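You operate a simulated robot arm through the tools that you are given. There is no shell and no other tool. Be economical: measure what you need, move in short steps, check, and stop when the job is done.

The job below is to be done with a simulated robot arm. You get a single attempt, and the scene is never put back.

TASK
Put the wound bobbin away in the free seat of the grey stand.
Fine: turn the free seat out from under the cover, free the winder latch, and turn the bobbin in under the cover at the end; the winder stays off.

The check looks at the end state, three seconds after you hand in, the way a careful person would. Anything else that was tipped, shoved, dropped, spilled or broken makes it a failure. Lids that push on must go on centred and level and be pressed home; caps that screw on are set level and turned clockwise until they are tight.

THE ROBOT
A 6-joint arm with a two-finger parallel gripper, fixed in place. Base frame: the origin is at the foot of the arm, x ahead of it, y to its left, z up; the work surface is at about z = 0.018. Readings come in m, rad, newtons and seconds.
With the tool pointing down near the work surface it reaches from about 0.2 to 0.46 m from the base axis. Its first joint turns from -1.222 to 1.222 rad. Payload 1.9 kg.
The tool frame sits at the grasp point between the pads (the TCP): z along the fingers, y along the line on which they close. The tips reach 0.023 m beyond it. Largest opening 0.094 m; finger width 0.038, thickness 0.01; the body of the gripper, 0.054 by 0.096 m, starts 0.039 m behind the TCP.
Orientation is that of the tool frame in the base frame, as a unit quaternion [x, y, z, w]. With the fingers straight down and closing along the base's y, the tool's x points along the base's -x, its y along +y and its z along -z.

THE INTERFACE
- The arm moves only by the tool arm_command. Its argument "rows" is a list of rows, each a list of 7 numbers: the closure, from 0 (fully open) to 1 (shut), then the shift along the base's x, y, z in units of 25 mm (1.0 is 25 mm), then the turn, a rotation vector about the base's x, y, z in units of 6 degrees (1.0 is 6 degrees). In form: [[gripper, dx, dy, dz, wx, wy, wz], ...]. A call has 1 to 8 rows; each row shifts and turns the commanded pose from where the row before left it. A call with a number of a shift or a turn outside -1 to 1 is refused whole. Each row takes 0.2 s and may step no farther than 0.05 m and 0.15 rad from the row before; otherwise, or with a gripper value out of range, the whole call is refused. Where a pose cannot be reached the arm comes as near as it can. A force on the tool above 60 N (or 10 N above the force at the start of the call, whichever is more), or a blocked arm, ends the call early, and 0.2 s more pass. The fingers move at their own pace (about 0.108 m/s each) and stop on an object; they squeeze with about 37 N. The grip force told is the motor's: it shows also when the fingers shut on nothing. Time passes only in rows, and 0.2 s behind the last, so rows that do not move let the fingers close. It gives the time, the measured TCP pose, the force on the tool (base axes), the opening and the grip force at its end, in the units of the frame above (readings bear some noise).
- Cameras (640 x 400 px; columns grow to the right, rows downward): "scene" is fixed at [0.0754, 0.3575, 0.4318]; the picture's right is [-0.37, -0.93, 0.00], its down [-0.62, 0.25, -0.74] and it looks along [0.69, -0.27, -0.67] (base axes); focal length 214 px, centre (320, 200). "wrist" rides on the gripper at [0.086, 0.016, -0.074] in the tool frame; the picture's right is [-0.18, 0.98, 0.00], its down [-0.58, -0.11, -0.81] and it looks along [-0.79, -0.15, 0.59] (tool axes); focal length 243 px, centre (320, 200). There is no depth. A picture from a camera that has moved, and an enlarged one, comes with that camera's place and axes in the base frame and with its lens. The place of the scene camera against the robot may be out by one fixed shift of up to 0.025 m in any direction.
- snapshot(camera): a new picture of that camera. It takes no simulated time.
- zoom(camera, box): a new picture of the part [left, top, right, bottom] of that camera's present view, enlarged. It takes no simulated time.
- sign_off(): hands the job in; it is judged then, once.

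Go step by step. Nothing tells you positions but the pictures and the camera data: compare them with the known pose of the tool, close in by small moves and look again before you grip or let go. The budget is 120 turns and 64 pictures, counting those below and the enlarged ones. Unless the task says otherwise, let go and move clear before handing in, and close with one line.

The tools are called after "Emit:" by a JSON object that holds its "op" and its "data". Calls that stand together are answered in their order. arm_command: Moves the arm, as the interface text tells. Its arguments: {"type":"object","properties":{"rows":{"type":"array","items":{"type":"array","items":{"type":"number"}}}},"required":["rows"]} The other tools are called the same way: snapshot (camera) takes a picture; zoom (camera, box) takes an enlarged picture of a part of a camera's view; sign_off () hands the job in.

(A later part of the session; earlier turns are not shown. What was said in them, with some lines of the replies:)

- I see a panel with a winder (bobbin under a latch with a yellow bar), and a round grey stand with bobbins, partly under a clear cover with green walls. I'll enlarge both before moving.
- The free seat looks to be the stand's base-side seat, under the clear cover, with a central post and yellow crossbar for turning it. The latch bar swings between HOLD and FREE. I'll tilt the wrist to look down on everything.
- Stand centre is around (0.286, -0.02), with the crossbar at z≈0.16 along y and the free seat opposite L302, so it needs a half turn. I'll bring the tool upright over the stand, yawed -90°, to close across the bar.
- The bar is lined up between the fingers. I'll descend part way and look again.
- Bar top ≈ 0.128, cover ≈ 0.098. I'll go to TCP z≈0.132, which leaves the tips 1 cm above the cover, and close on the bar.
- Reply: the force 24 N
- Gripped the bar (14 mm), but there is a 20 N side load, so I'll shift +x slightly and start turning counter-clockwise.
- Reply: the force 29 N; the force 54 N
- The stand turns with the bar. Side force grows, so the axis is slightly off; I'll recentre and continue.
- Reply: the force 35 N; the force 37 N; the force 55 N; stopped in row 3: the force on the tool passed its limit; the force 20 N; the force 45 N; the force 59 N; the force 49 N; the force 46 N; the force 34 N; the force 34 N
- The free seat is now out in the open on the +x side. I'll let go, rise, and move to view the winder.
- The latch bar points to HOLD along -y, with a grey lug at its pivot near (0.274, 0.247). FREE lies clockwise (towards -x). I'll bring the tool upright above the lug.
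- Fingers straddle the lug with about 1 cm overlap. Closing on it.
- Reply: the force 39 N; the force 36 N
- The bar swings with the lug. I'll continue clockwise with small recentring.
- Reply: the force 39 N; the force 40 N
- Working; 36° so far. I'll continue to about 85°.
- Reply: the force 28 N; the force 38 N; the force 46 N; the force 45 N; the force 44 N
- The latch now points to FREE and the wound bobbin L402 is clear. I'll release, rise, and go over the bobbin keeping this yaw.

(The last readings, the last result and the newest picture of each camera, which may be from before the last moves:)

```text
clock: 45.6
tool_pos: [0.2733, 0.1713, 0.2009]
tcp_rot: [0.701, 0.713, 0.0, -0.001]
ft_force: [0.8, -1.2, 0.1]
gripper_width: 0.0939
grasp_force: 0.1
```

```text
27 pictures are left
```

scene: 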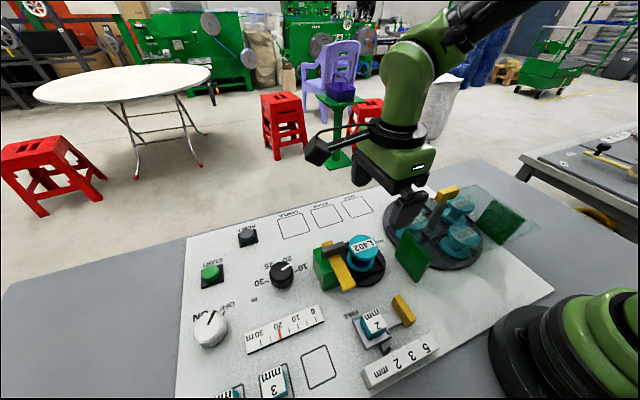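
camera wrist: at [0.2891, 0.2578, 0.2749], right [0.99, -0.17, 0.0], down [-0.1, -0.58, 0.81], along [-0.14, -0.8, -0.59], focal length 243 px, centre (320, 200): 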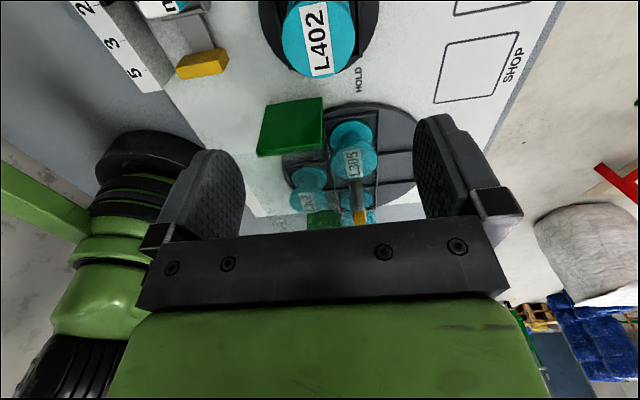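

Emit:
{"op": "arm_command", "data": {"rows": [[0, 0, 0.46, -1, 0, 0, 0], [0, 0, 0, -1, 0, 0, 0], [0, 0, 0, -1, 0, 0, 0], [0, 0, 0, -1, 0, 0, 0], [0, 0, 0, 0, 0, 0, 0]]}}

Emit:
{"op": "snapshot", "data": {"camera": "wrist"}}

Emit:
{"op": "zoom", "data": {"camera": "scene", "box": [300, 200, 420, 290]}}

```text
clock: 46.8
tool_pos: [0.2756, 0.1811, 0.0997]
tcp_rot: [0.702, 0.712, -0.001, -0.001]
ft_force: [0.0, 0.9, 0.1]
gripper_width: 0.0941
grasp_force: 0.0
```

```text
26 pictures are left
camera wrist: at [0.2895, 0.2685, 0.1736], right [0.99, -0.17, 0.0], down [-0.1, -0.58, 0.81], along [-0.14, -0.8, -0.59], focal length 243 px, centre (320, 200)
```

wrist: 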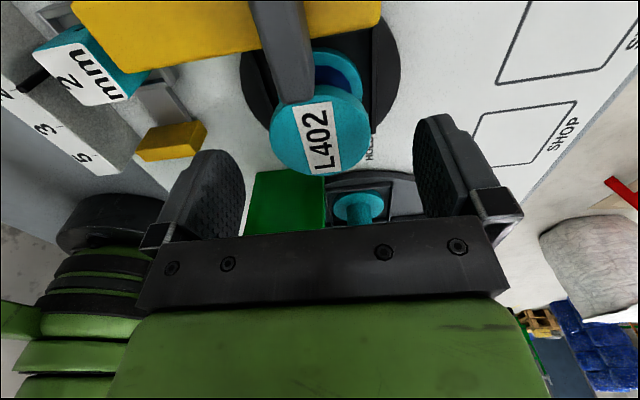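

```text
4.44 times, centred on (360, 245) of scene
camera zoom: at [0.0755, 0.3575, 0.4318], right [-0.37, -0.93, 0.0], down [-0.62, 0.25, -0.74], along [0.69, -0.27, -0.67], focal length 953 px, centre (142, 0)
```

zoom: 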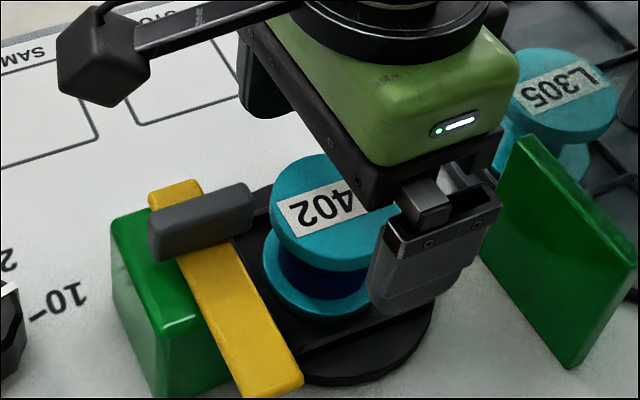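

Emit:
{"op": "arm_command", "data": {"rows": [[0.1, -0.05, 0, -0.6, 0, 0, 0], [0.1, 0, 0, -0.55, 0, 0, 0], [0.1, 0, 0, 0, 0, 0, 0]]}}

Emit:
{"op": "snapshot", "data": {"camera": "wrist"}}

Emit:
{"op": "zoom", "data": {"camera": "scene", "box": [300, 200, 420, 290]}}

```text
clock: 47.6
tool_pos: [0.2728, 0.1809, 0.0714]
tcp_rot: [0.702, 0.712, -0.001, 0.0]
ft_force: [-0.2, 0.3, -0.7]
gripper_width: 0.0847
grasp_force: 0.0
```

```text
24 pictures are left
camera wrist: at [0.2874, 0.2695, 0.1456], right [0.99, -0.17, 0.0], down [-0.1, -0.58, 0.81], along [-0.14, -0.8, -0.59], focal length 243 px, centre (320, 200)
```

wrist: 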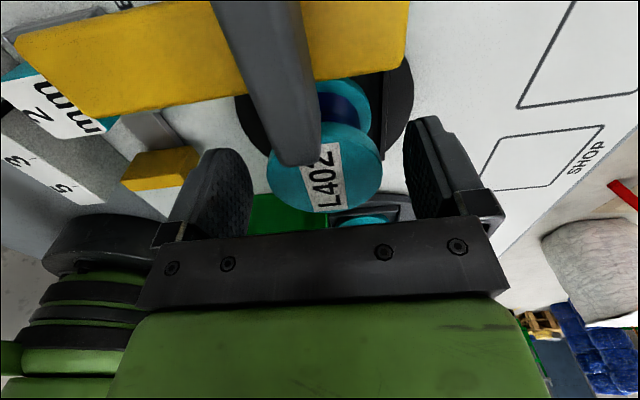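

```text
4.44 times, centred on (360, 245) of scene
camera zoom: at [0.0754, 0.3575, 0.4318], right [-0.37, -0.93, 0.0], down [-0.62, 0.25, -0.74], along [0.69, -0.27, -0.67], focal length 953 px, centre (142, 0)
```

zoom: 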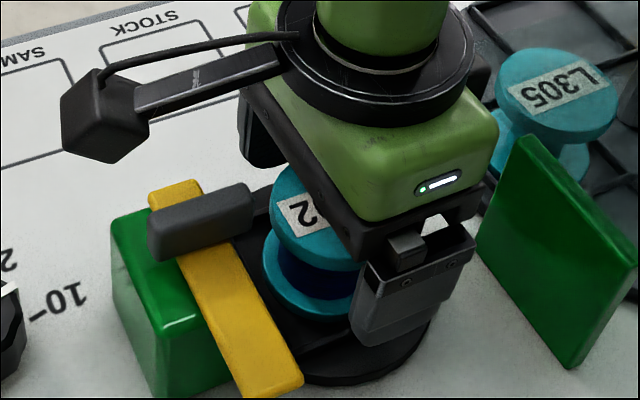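

Bobbin flange is well centred between the pads, with its top about 1 cm below TCP. Closing.

Emit:
{"op": "arm_command", "data": {"rows": [[0.3, 0.06, 0, 0, 0, 0, 0], [0.7, 0, 0, 0, 0, 0, 0], [0.7, 0, 0, 0, 0, 0, 0], [0.7, 0, 0, 0, 0, 0, 0]]}}

```text
clock: 48.6
tool_pos: [0.2744, 0.1829, 0.0717]
tcp_rot: [0.702, 0.712, 0.0, -0.001]
ft_force: [-0.7, 1.6, 2.1]
gripper_width: 0.055
grasp_force: 37.0
```

Gripped at 55 mm. Lifting straight up.

Emit:
{"op": "arm_command", "data": {"rows": [[0.7, 0, 0, 0.3, 0, 0, 0], [0.7, 0, 0, 0.4, 0, 0, 0], [0.7, 0, 0, 0.8, 0, 0, 0], [0.7, 0, 0, 1, 0, 0, 0], [0.7, 0, 0, 1, 0, 0, 0], [0.7, 0, 0, 0.6, 0, 0, 0], [0.7, 0, 0, 0, 0, 0, 0]]}}

Emit:
{"op": "zoom", "data": {"camera": "scene", "box": [280, 140, 520, 290]}}

```text
clock: 50.2
tool_pos: [0.2747, 0.1842, 0.1755]
tcp_rot: [0.701, 0.714, -0.001, -0.001]
ft_force: [-0.7, 0.1, -1.0]
gripper_width: 0.0552
grasp_force: 37.4
```

```text
2.67 times, centred on (400, 215) of scene
camera zoom: at [0.0755, 0.3575, 0.4318], right [-0.37, -0.93, 0.0], down [-0.62, 0.25, -0.74], along [0.69, -0.27, -0.67], focal length 572 px, centre (107, 160)
```

zoom: 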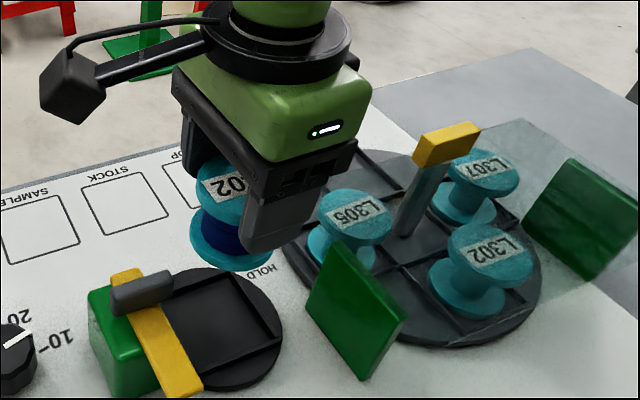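

Bobbin is up and level. I'll carry it over the open seat at about (0.364, -0.026), staying high.

Emit:
{"op": "arm_command", "data": {"rows": [[0.7, 0.4, -0.5, 0.5, 0, 0, 0], [0.7, 0.5, -0.9, 0.5, 0, 0, 0], [0.7, 0.5, -1, 0, 0, 0, 0], [0.7, 0.5, -1, 0, 0, 0, 0], [0.7, 0.5, -1, 0, 0, 0, 0], [0.7, 0.5, -1, 0, 0, 0, 0], [0.7, 0.5, -1, 0, 0, 0, 0], [0.7, 0.2, -1, 0, 0, 0, 0]]}}

Emit:
{"op": "arm_command", "data": {"rows": [[0.7, 0, -0.9, -0.3, 0, 0, 0.05], [0.7, 0, -0.1, -0.3, 0, 0, 0], [0.7, 0, 0, 0, 0, 0, 0]]}}

Emit:
{"op": "zoom", "data": {"camera": "scene", "box": [370, 120, 530, 260]}}

Emit:
{"op": "snapshot", "data": {"camera": "wrist"}}

```text
clock: 52.0
tool_pos: [0.3656, -0.0029, 0.1993]
tcp_rot: [0.7, 0.714, -0.001, 0.0]
ft_force: [-0.1, -0.3, -0.6]
gripper_width: 0.0554
grasp_force: 37.1
```

```text
clock: 52.8
tool_pos: [0.364, -0.0258, 0.1829]
tcp_rot: [0.699, 0.715, -0.001, -0.002]
ft_force: [-0.2, 0.6, -0.7]
gripper_width: 0.0548
grasp_force: 36.6
```

```text
2.86 times, centred on (450, 190) of scene
camera zoom: at [0.0755, 0.3575, 0.4318], right [-0.37, -0.93, 0.0], down [-0.62, 0.25, -0.74], along [0.69, -0.27, -0.67], focal length 613 px, centre (-51, 229)
```

zoom: 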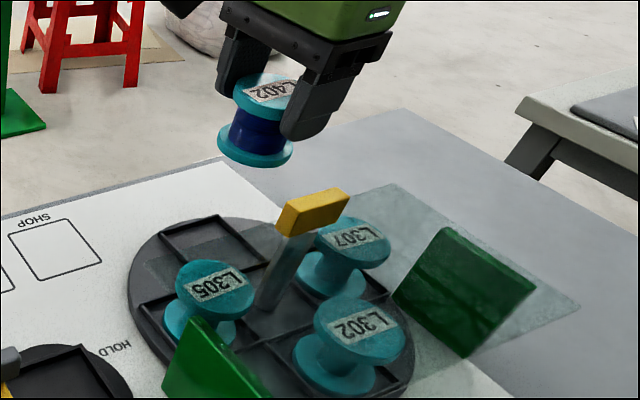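

```text
20 pictures are left
camera wrist: at [0.3791, 0.0615, 0.2576], right [0.99, -0.16, 0.0], down [-0.09, -0.58, 0.81], along [-0.13, -0.8, -0.59], focal length 243 px, centre (320, 200)
```

wrist: 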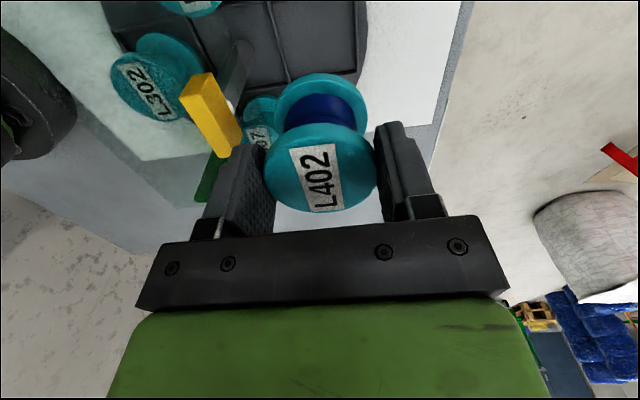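

Emit:
{"op": "zoom", "data": {"camera": "wrist", "box": [220, 0, 420, 125]}}

```text
3.20 times, centred on (320, 62) of wrist
camera zoom: at [0.3791, 0.0615, 0.2576], right [0.99, -0.16, 0.0], down [-0.09, -0.58, 0.81], along [-0.13, -0.8, -0.59], focal length 776 px, centre (320, 640)
```

zoom: 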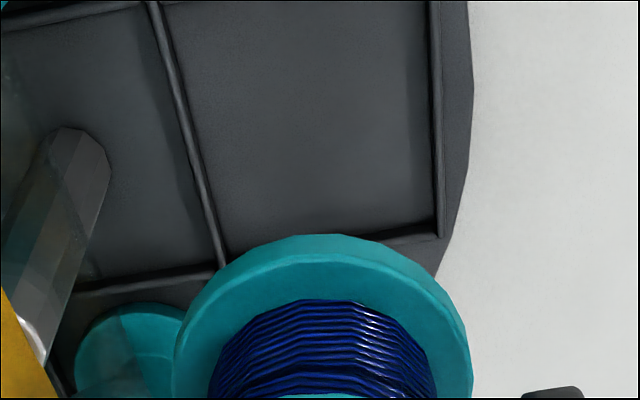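

The seat's ridges put its centre at about (0.3625, -0.0235), and I'm within 2 mm. Adjusting and descending to just above it.

Emit:
{"op": "arm_command", "data": {"rows": [[0.7, -0.06, 0.07, -0.8, 0, 0, 0], [0.7, 0, 0, -0.8, 0, 0, 0], [0.7, 0, 0, -0.8, 0, 0, 0], [0.7, 0, 0, -0.8, 0, 0, 0], [0.7, 0, 0, -0.6, 0, 0, 0], [0.7, 0, 0, 0, 0, 0, 0]]}}

Emit:
{"op": "zoom", "data": {"camera": "scene", "box": [370, 150, 500, 250]}}

Emit:
{"op": "snapshot", "data": {"camera": "wrist"}}

```text
clock: 54.2
tool_pos: [0.3638, -0.0261, 0.088]
tcp_rot: [0.7, 0.714, 0.0, 0.0]
ft_force: [1.0, 0.5, -2.0]
gripper_width: 0.0553
grasp_force: 36.9
```

```text
4.00 times, centred on (435, 200) of scene
camera zoom: at [0.0755, 0.3575, 0.4318], right [-0.37, -0.93, 0.0], down [-0.62, 0.25, -0.74], along [0.69, -0.27, -0.67], focal length 858 px, centre (-140, 200)
```

zoom: 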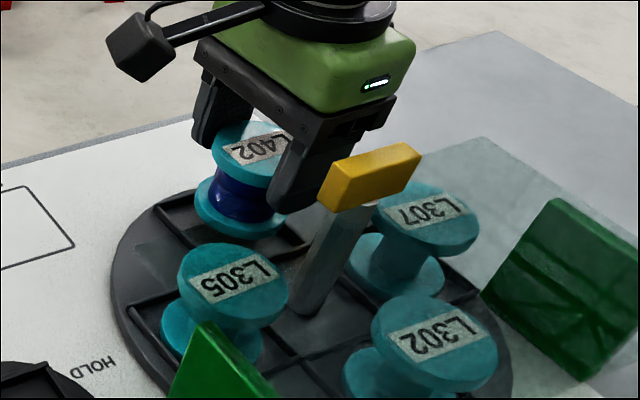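

```text
17 pictures are left
camera wrist: at [0.3779, 0.0613, 0.1626], right [0.99, -0.16, 0.0], down [-0.1, -0.58, 0.81], along [-0.13, -0.8, -0.59], focal length 243 px, centre (320, 200)
```

wrist: 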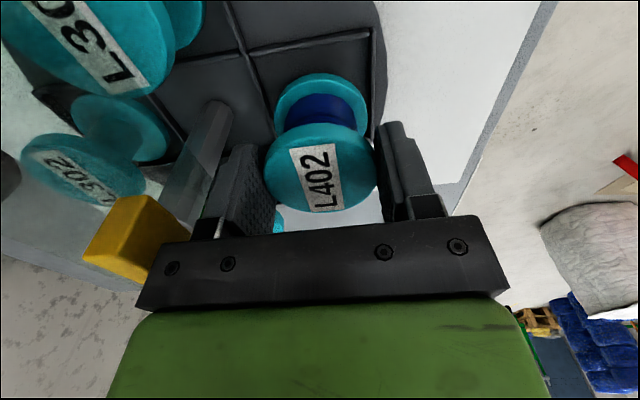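

Emit:
{"op": "arm_command", "data": {"rows": [[0.7, -0.02, 0.12, -0.3, 0, 0, 0], [0.7, 0, 0, -0.15, 0, 0, 0], [0.7, 0, 0, 0, 0, 0, 0]]}}

Emit:
{"op": "zoom", "data": {"camera": "wrist", "box": [220, 20, 420, 145]}}

```text
clock: 55.0
tool_pos: [0.3632, -0.023, 0.0777]
tcp_rot: [0.7, 0.715, -0.001, 0.0]
ft_force: [0.1, 0.4, -1.9]
gripper_width: 0.0552
grasp_force: 37.4
```

```text
3.20 times, centred on (320, 82) of wrist
camera zoom: at [0.3762, 0.0652, 0.1523], right [0.99, -0.16, 0.0], down [-0.09, -0.58, 0.81], along [-0.13, -0.8, -0.59], focal length 776 px, centre (320, 576)
```

zoom: 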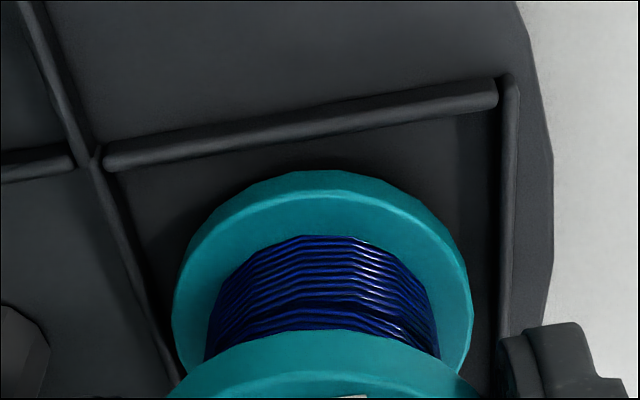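

Emit:
{"op": "arm_command", "data": {"rows": [[0.7, 0, 0, -0.1, 0, 0, 0], [0.7, 0, 0, -0.08, 0, 0, 0], [0.7, 0, 0, 0, 0, 0, 0]]}}

Emit:
{"op": "arm_command", "data": {"rows": [[0.7, 0, 0, -0.06, 0, 0, 0], [0.7, 0, 0, 0, 0, 0, 0]]}}

```text
clock: 55.8
tool_pos: [0.3628, -0.0233, 0.0729]
tcp_rot: [0.699, 0.715, -0.001, -0.001]
ft_force: [0.0, 0.0, -1.7]
gripper_width: 0.0552
grasp_force: 37.3
```

```text
clock: 56.4
tool_pos: [0.3634, -0.022, 0.072]
tcp_rot: [0.7, 0.714, 0.0, 0.0]
ft_force: [-4.9, -0.9, 16.7]
gripper_width: 0.0553
grasp_force: 37.1
```

Contact at the same height as on the winder. Quick check that it is inside the ridges before letting go.

Emit:
{"op": "zoom", "data": {"camera": "wrist", "box": [220, 20, 420, 145]}}

```text
3.20 times, centred on (320, 82) of wrist
camera zoom: at [0.377, 0.0654, 0.146], right [0.99, -0.16, 0.0], down [-0.1, -0.58, 0.81], along [-0.13, -0.8, -0.59], focal length 776 px, centre (320, 576)
```

zoom: 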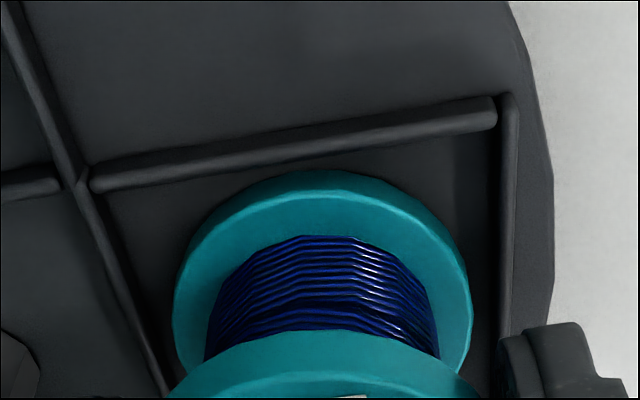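

It sits within the ridges. I'll open partly and rise straight up.

Emit:
{"op": "arm_command", "data": {"rows": [[0.35, 0, 0, 0.02, 0, 0, 0], [0.25, 0, 0, 0, 0, 0, 0], [0.25, 0, 0, 0, 0, 0, 0], [0.25, 0, 0, 0.4, 0, 0, 0], [0.25, 0, 0, 0.8, 0, 0, 0], [0.25, 0, 0, 1, 0, 0, 0], [0.25, 0, 0, 1, 0, 0, 0], [0.25, 0, 0, 1, 0, 0, 0]]}}

Emit:
{"op": "arm_command", "data": {"rows": [[0.25, 0, 0, 1, 0, 0, 0], [0, 0, 0, 0.3, 0, 0, 0], [0, 0, 0, 0, 0, 0, 0]]}}

Emit:
{"op": "zoom", "data": {"camera": "scene", "box": [370, 150, 500, 250]}}

```text
clock: 58.2
tool_pos: [0.3635, -0.0236, 0.1807]
tcp_rot: [0.699, 0.715, -0.001, -0.001]
ft_force: [0.4, 0.4, 0.2]
gripper_width: 0.0706
grasp_force: 0.1
```

```text
clock: 59.0
tool_pos: [0.3628, -0.0238, 0.2105]
tcp_rot: [0.699, 0.715, -0.001, -0.001]
ft_force: [-0.6, -0.4, -1.2]
gripper_width: 0.0938
grasp_force: 0.0
```

```text
4.00 times, centred on (435, 200) of scene
camera zoom: at [0.0754, 0.3575, 0.4318], right [-0.37, -0.93, 0.0], down [-0.62, 0.25, -0.74], along [0.69, -0.27, -0.67], focal length 858 px, centre (-140, 200)
```

zoom: 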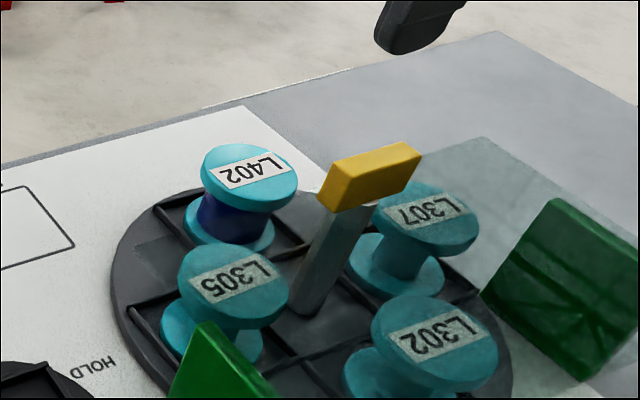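

Bobbin is seated upright. Now I'll return to the crossbar and turn the stand half a turn to bring it under the cover.

Emit:
{"op": "arm_command", "data": {"rows": [[0, -1, 0, 0, 0, 0, -0.2], [0, -1, 0, 0, 0, 0, 0], [0, -0.72, -0.05, 0, 0, 0, 0], [0, 0, 0, -1, 0, 0, 0], [0, 0, 0, -1, 0, 0, 0], [0, 0, 0, -0.6, 0, 0, 0], [0, 0, 0, 0, 0, 0, 0]]}}

Emit:
{"op": "snapshot", "data": {"camera": "wrist"}}

```text
clock: 60.6
tool_pos: [0.2944, -0.0238, 0.1443]
tcp_rot: [0.707, 0.707, 0.0, 0.0]
ft_force: [0.8, 0.5, 0.2]
gripper_width: 0.0941
grasp_force: 0.1
```

```text
13 pictures are left
camera wrist: at [0.3099, 0.0636, 0.2184], right [0.98, -0.18, 0.0], down [-0.11, -0.58, 0.81], along [-0.15, -0.79, -0.59], focal length 243 px, centre (320, 200)
```

wrist: 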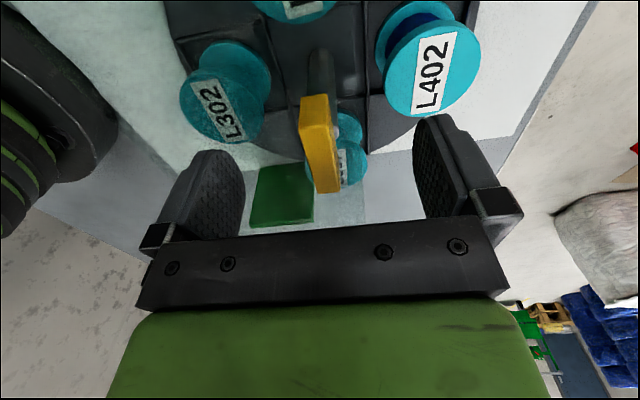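

Emit:
{"op": "arm_command", "data": {"rows": [[0, 0.02, -0.04, -0.48, 0, 0, 0], [0.6, 0, 0, 0, 0, 0, 0], [1, 0, 0, 0, 0, 0, 0], [1, 0, 0, 0, 0, 0, 0], [1, 0, 0, 0, 0, 0, 0]]}}

Emit:
{"op": "arm_command", "data": {"rows": [[1, 0, 0, 0, 0, 0, 0.4], [1, 0, 0, 0, 0, 0, 0.4], [1, 0, 0, 0, 0, 0, 0.5], [1, 0, 0, 0, 0, 0, 0.5]]}}

```text
clock: 61.8
tool_pos: [0.2957, -0.0251, 0.1328]
tcp_rot: [0.706, 0.708, -0.001, -0.001]
ft_force: [3.4, -1.1, -8.5]
gripper_width: 0.0139
grasp_force: 45.1
```

```text
clock: 62.8
tool_pos: [0.2947, -0.0253, 0.1339]
tcp_rot: [0.636, 0.772, -0.001, 0.0]
ft_force: [20.9, -3.6, -33.4]
gripper_width: 0.0137
grasp_force: 45.3
```

Emit:
{"op": "arm_command", "data": {"rows": [[1, 0.03, 0, -0.03, 0, 0, 0.6], [1, 0, 0, 0, 0, 0, 0.6], [1, 0, 0, 0, 0, 0, 0.6], [1, 0, 0, 0, 0, 0, 0.6]]}}

Emit:
{"op": "arm_command", "data": {"rows": [[1, 0, 0, 0, 0, 0, 0.6], [1, 0, 0, 0, 0, 0, 0.6], [1, 0, 0, 0, 0, 0, 0.6], [1, 0, 0, 0, 0, 0, 0.6]]}}

Emit:
{"op": "zoom", "data": {"camera": "scene", "box": [370, 150, 500, 260]}}

```text
clock: 63.8
tool_pos: [0.2945, -0.0241, 0.1336]
tcp_rot: [0.536, 0.845, -0.001, -0.002]
ft_force: [-25.1, -8.6, 18.8]
gripper_width: 0.0139
grasp_force: 44.8
```

```text
clock: 64.8
tool_pos: [0.2953, -0.0252, 0.1326]
tcp_rot: [0.425, 0.905, -0.002, -0.003]
ft_force: [-32.9, 2.0, 25.4]
gripper_width: 0.0139
grasp_force: 45.3
```

```text
3.64 times, centred on (435, 205) of scene
camera zoom: at [0.0754, 0.3575, 0.4319], right [-0.37, -0.93, 0.0], down [-0.62, 0.25, -0.74], along [0.69, -0.27, -0.67], focal length 780 px, centre (-98, 182)
```

zoom: 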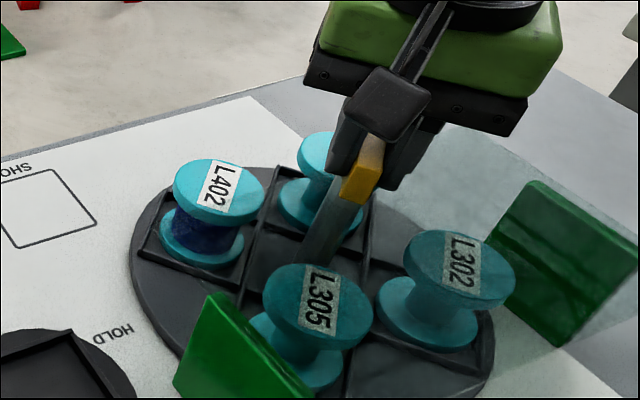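

Emit:
{"op": "arm_command", "data": {"rows": [[1, -0.05, 0, 0.02, 0, 0, 0.6], [1, 0, 0, 0, 0, 0, 0.6], [1, 0, 0, 0, 0, 0, 0.6], [1, 0, 0, 0, 0, 0, 0.6]]}}

Emit:
{"op": "arm_command", "data": {"rows": [[1, 0, 0, 0, 0, 0, 0.6], [1, 0, 0, 0, 0, 0, 0.6], [1, 0, 0, 0, 0, 0, 0.6], [1, 0, 0, 0, 0, 0, 0.6]]}}

```text
clock: 65.8
tool_pos: [0.2948, -0.0247, 0.1327]
tcp_rot: [0.307, 0.952, -0.002, 0.0]
ft_force: [0.8, 11.3, -25.3]
gripper_width: 0.0139
grasp_force: 45.3
```

```text
clock: 66.8
tool_pos: [0.2948, -0.0254, 0.1336]
tcp_rot: [0.187, 0.982, -0.001, 0.001]
ft_force: [7.2, 5.8, -24.8]
gripper_width: 0.0141
grasp_force: 44.9
```

Emit:
{"op": "arm_command", "data": {"rows": [[1, 0, 0, -0.02, 0, 0, 0.6], [1, 0, 0, 0, 0, 0, 0.6], [1, 0, 0, 0, 0, 0, 0.6], [1, 0, 0, 0, 0, 0, 0.6]]}}

Emit:
{"op": "arm_command", "data": {"rows": [[1, 0, 0, 0, 0, 0, 0.6], [1, 0, 0, 0, 0, 0, 0.6], [1, 0, 0, 0, 0, 0, 0.6], [1, 0, 0, 0, 0, 0, 0.6]]}}

```text
clock: 67.8
tool_pos: [0.2951, -0.0246, 0.1336]
tcp_rot: [0.061, 0.998, -0.002, 0.0]
ft_force: [-9.9, 16.9, 30.6]
gripper_width: 0.0142
grasp_force: 45.1
```

```text
clock: 68.8
tool_pos: [0.2956, -0.026, 0.1319]
tcp_rot: [-0.065, 0.998, -0.001, 0.001]
ft_force: [-5.0, 13.9, 28.5]
gripper_width: 0.0141
grasp_force: 45.1
```

Emit:
{"op": "arm_command", "data": {"rows": [[1, -0.01, 0.02, 0.02, 0, 0, 0.6], [1, 0, 0, 0, 0, 0, 0.6], [1, 0, 0, 0, 0, 0, 0.6], [1, 0, 0, 0, 0, 0, 0.6]]}}

Emit:
{"op": "arm_command", "data": {"rows": [[1, 0, 0, 0, 0, 0, 0.6], [1, 0, 0, 0, 0, 0, 0.6], [1, 0, 0, 0, 0, 0, 0.6], [1, 0, 0, 0, 0, 0, 0.6]]}}

Emit:
{"op": "zoom", "data": {"camera": "scene", "box": [370, 150, 500, 270]}}

```text
clock: 69.8
tool_pos: [0.2942, -0.0244, 0.131]
tcp_rot: [-0.19, 0.982, -0.001, 0.0]
ft_force: [24.6, -7.1, -27.6]
gripper_width: 0.0139
grasp_force: 44.8
```

```text
clock: 70.8
tool_pos: [0.2944, -0.0248, 0.1329]
tcp_rot: [-0.311, 0.95, -0.002, 0.001]
ft_force: [16.7, -38.4, -23.7]
gripper_width: 0.0138
grasp_force: 44.5
```

```text
3.33 times, centred on (435, 210) of scene
camera zoom: at [0.0755, 0.3574, 0.4318], right [-0.37, -0.93, 0.0], down [-0.62, 0.25, -0.74], along [0.69, -0.27, -0.67], focal length 715 px, centre (-63, 167)
```

zoom: 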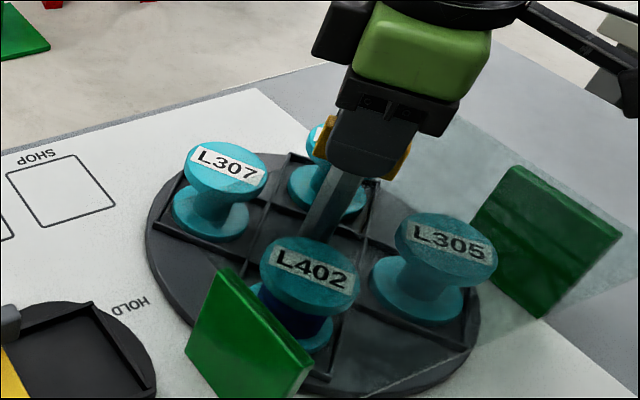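

Going well, about 126° done. 54° to go.

Emit:
{"op": "arm_command", "data": {"rows": [[1, 0.03, -0.06, -0.01, 0, 0, 0.5], [1, 0, 0, 0, 0, 0, 0.6], [1, 0, 0, 0, 0, 0, 0.6], [1, 0, 0, 0, 0, 0, 0.6]]}}

Emit:
{"op": "arm_command", "data": {"rows": [[1, 0, 0, 0, 0, 0, 0.6], [1, 0, 0, 0, 0, 0, 0.6], [1, 0, 0, 0, 0, 0, 0.6], [1, 0, 0, 0, 0, 0, 0.6]]}}

```text
clock: 71.8
tool_pos: [0.2945, -0.0246, 0.1326]
tcp_rot: [-0.422, 0.906, 0.0, 0.0]
ft_force: [-0.6, 9.1, 11.3]
gripper_width: 0.0139
grasp_force: 44.8
```

```text
clock: 72.8
tool_pos: [0.2942, -0.0255, 0.1316]
tcp_rot: [-0.532, 0.847, 0.0, 0.0]
ft_force: [-15.5, 17.2, 30.6]
gripper_width: 0.0138
grasp_force: 45.1
```

Emit:
{"op": "arm_command", "data": {"rows": [[1, -0.02, 0.02, 0.02, 0, 0, 0.6], [1, 0, 0, 0, 0, 0, 0.6], [1, 0, 0, 0, 0, 0, 0.6], [1, 0, 0, 0, 0, 0, 0.6]]}}

Emit:
{"op": "arm_command", "data": {"rows": [[1, 0, 0, 0, 0, 0, 0.6], [1, 0, 0, 0, 0, 0, 0.6], [1, 0, 0, 0, 0, 0, 0.6], [1, 0, 0, 0, 0, 0, 0], [1, 0, 0, 0, 0, 0, 0]]}}

```text
clock: 73.8
tool_pos: [0.2944, -0.0243, 0.1326]
tcp_rot: [-0.635, 0.773, 0.001, 0.001]
ft_force: [10.1, 15.2, -28.4]
gripper_width: 0.0142
grasp_force: 45.3
```

```text
clock: 75.0
tool_pos: [0.2948, -0.0264, 0.1333]
tcp_rot: [-0.704, 0.71, -0.001, 0.0]
ft_force: [4.2, -25.5, -20.0]
gripper_width: 0.0138
grasp_force: 44.4
```

Half a turn done. I'll let go, rise and back off, then check.

Emit:
{"op": "arm_command", "data": {"rows": [[1, 0, -0.03, 0, 0, 0, 0.05], [0.6, 0, 0, 0, 0, 0, 0], [0, 0, 0, 0, 0, 0, 0], [0, 0, 0, 0, 0, 0, 0], [0, 0, 0, 0.8, 0, 0, 0], [0, 0, 0, 1, 0, 0, 0], [0, 0, 0, 1, 0, 0, 0], [0, 0, 0, 1, 0, 0, 0]]}}

Emit:
{"op": "arm_command", "data": {"rows": [[0, 0, 0.5, 1, 0, 0, -1], [0, 0, 0.5, 1, 0, 0, -1], [0, 0, 0.5, 0.5, 0, 0, -1], [0, 0, 0.5, 0, 0, 0, -1], [0, 0, 0.5, 0, 0, 0, -1], [0, 0, 0, 0, 0, 0, -1], [0, 0, 0, 0, 0, 0, -1], [0, 0, 0, 0, 0, 0, 0]]}}

Emit:
{"op": "snapshot", "data": {"camera": "scene"}}

Emit:
{"op": "zoom", "data": {"camera": "scene", "box": [300, 160, 540, 310]}}

```text
clock: 76.8
tool_pos: [0.2948, -0.0289, 0.2267]
tcp_rot: [-0.705, 0.709, -0.001, 0.0]
ft_force: [0.6, 0.2, -0.5]
gripper_width: 0.0942
grasp_force: 0.2
```

```text
clock: 78.6
tool_pos: [0.2946, 0.0341, 0.2913]
tcp_rot: [-0.404, 0.915, -0.001, 0.001]
ft_force: [-1.0, -0.5, 0.2]
gripper_width: 0.0939
grasp_force: 0.1
```

```text
10 pictures are left
```

scene: 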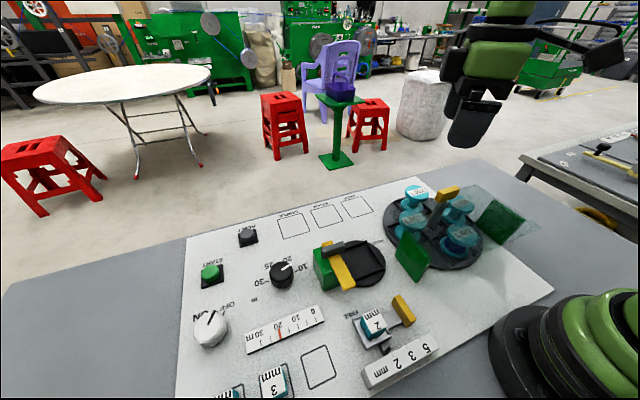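

```text
2.67 times, centred on (420, 235) of scene
camera zoom: at [0.0754, 0.3575, 0.4318], right [-0.37, -0.93, 0.0], down [-0.62, 0.25, -0.74], along [0.69, -0.27, -0.67], focal length 572 px, centre (53, 107)
```

zoom: 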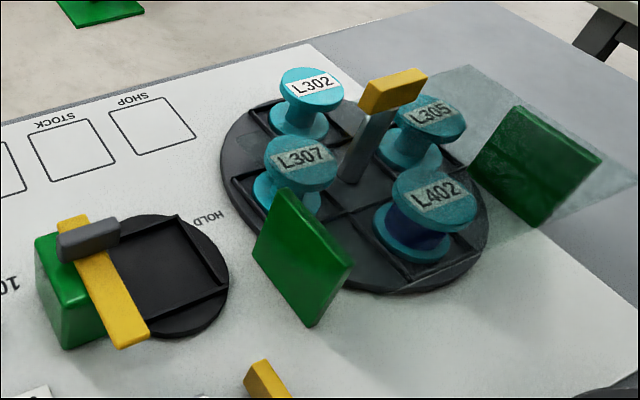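

L402 stands upright in its seat under the cover. The other bobbins are back where they started, the latch is on FREE, and the winder switch is untouched. The arm is clear, so I'm handing in.

Emit:
{"op": "sign_off", "data": {}}

```text
The job is handed in.
```

The wound bobbin L402 is in the grey stand's free seat and turned in under the cover, with the latch on FREE and the winder switch untouched. The job is handed in.
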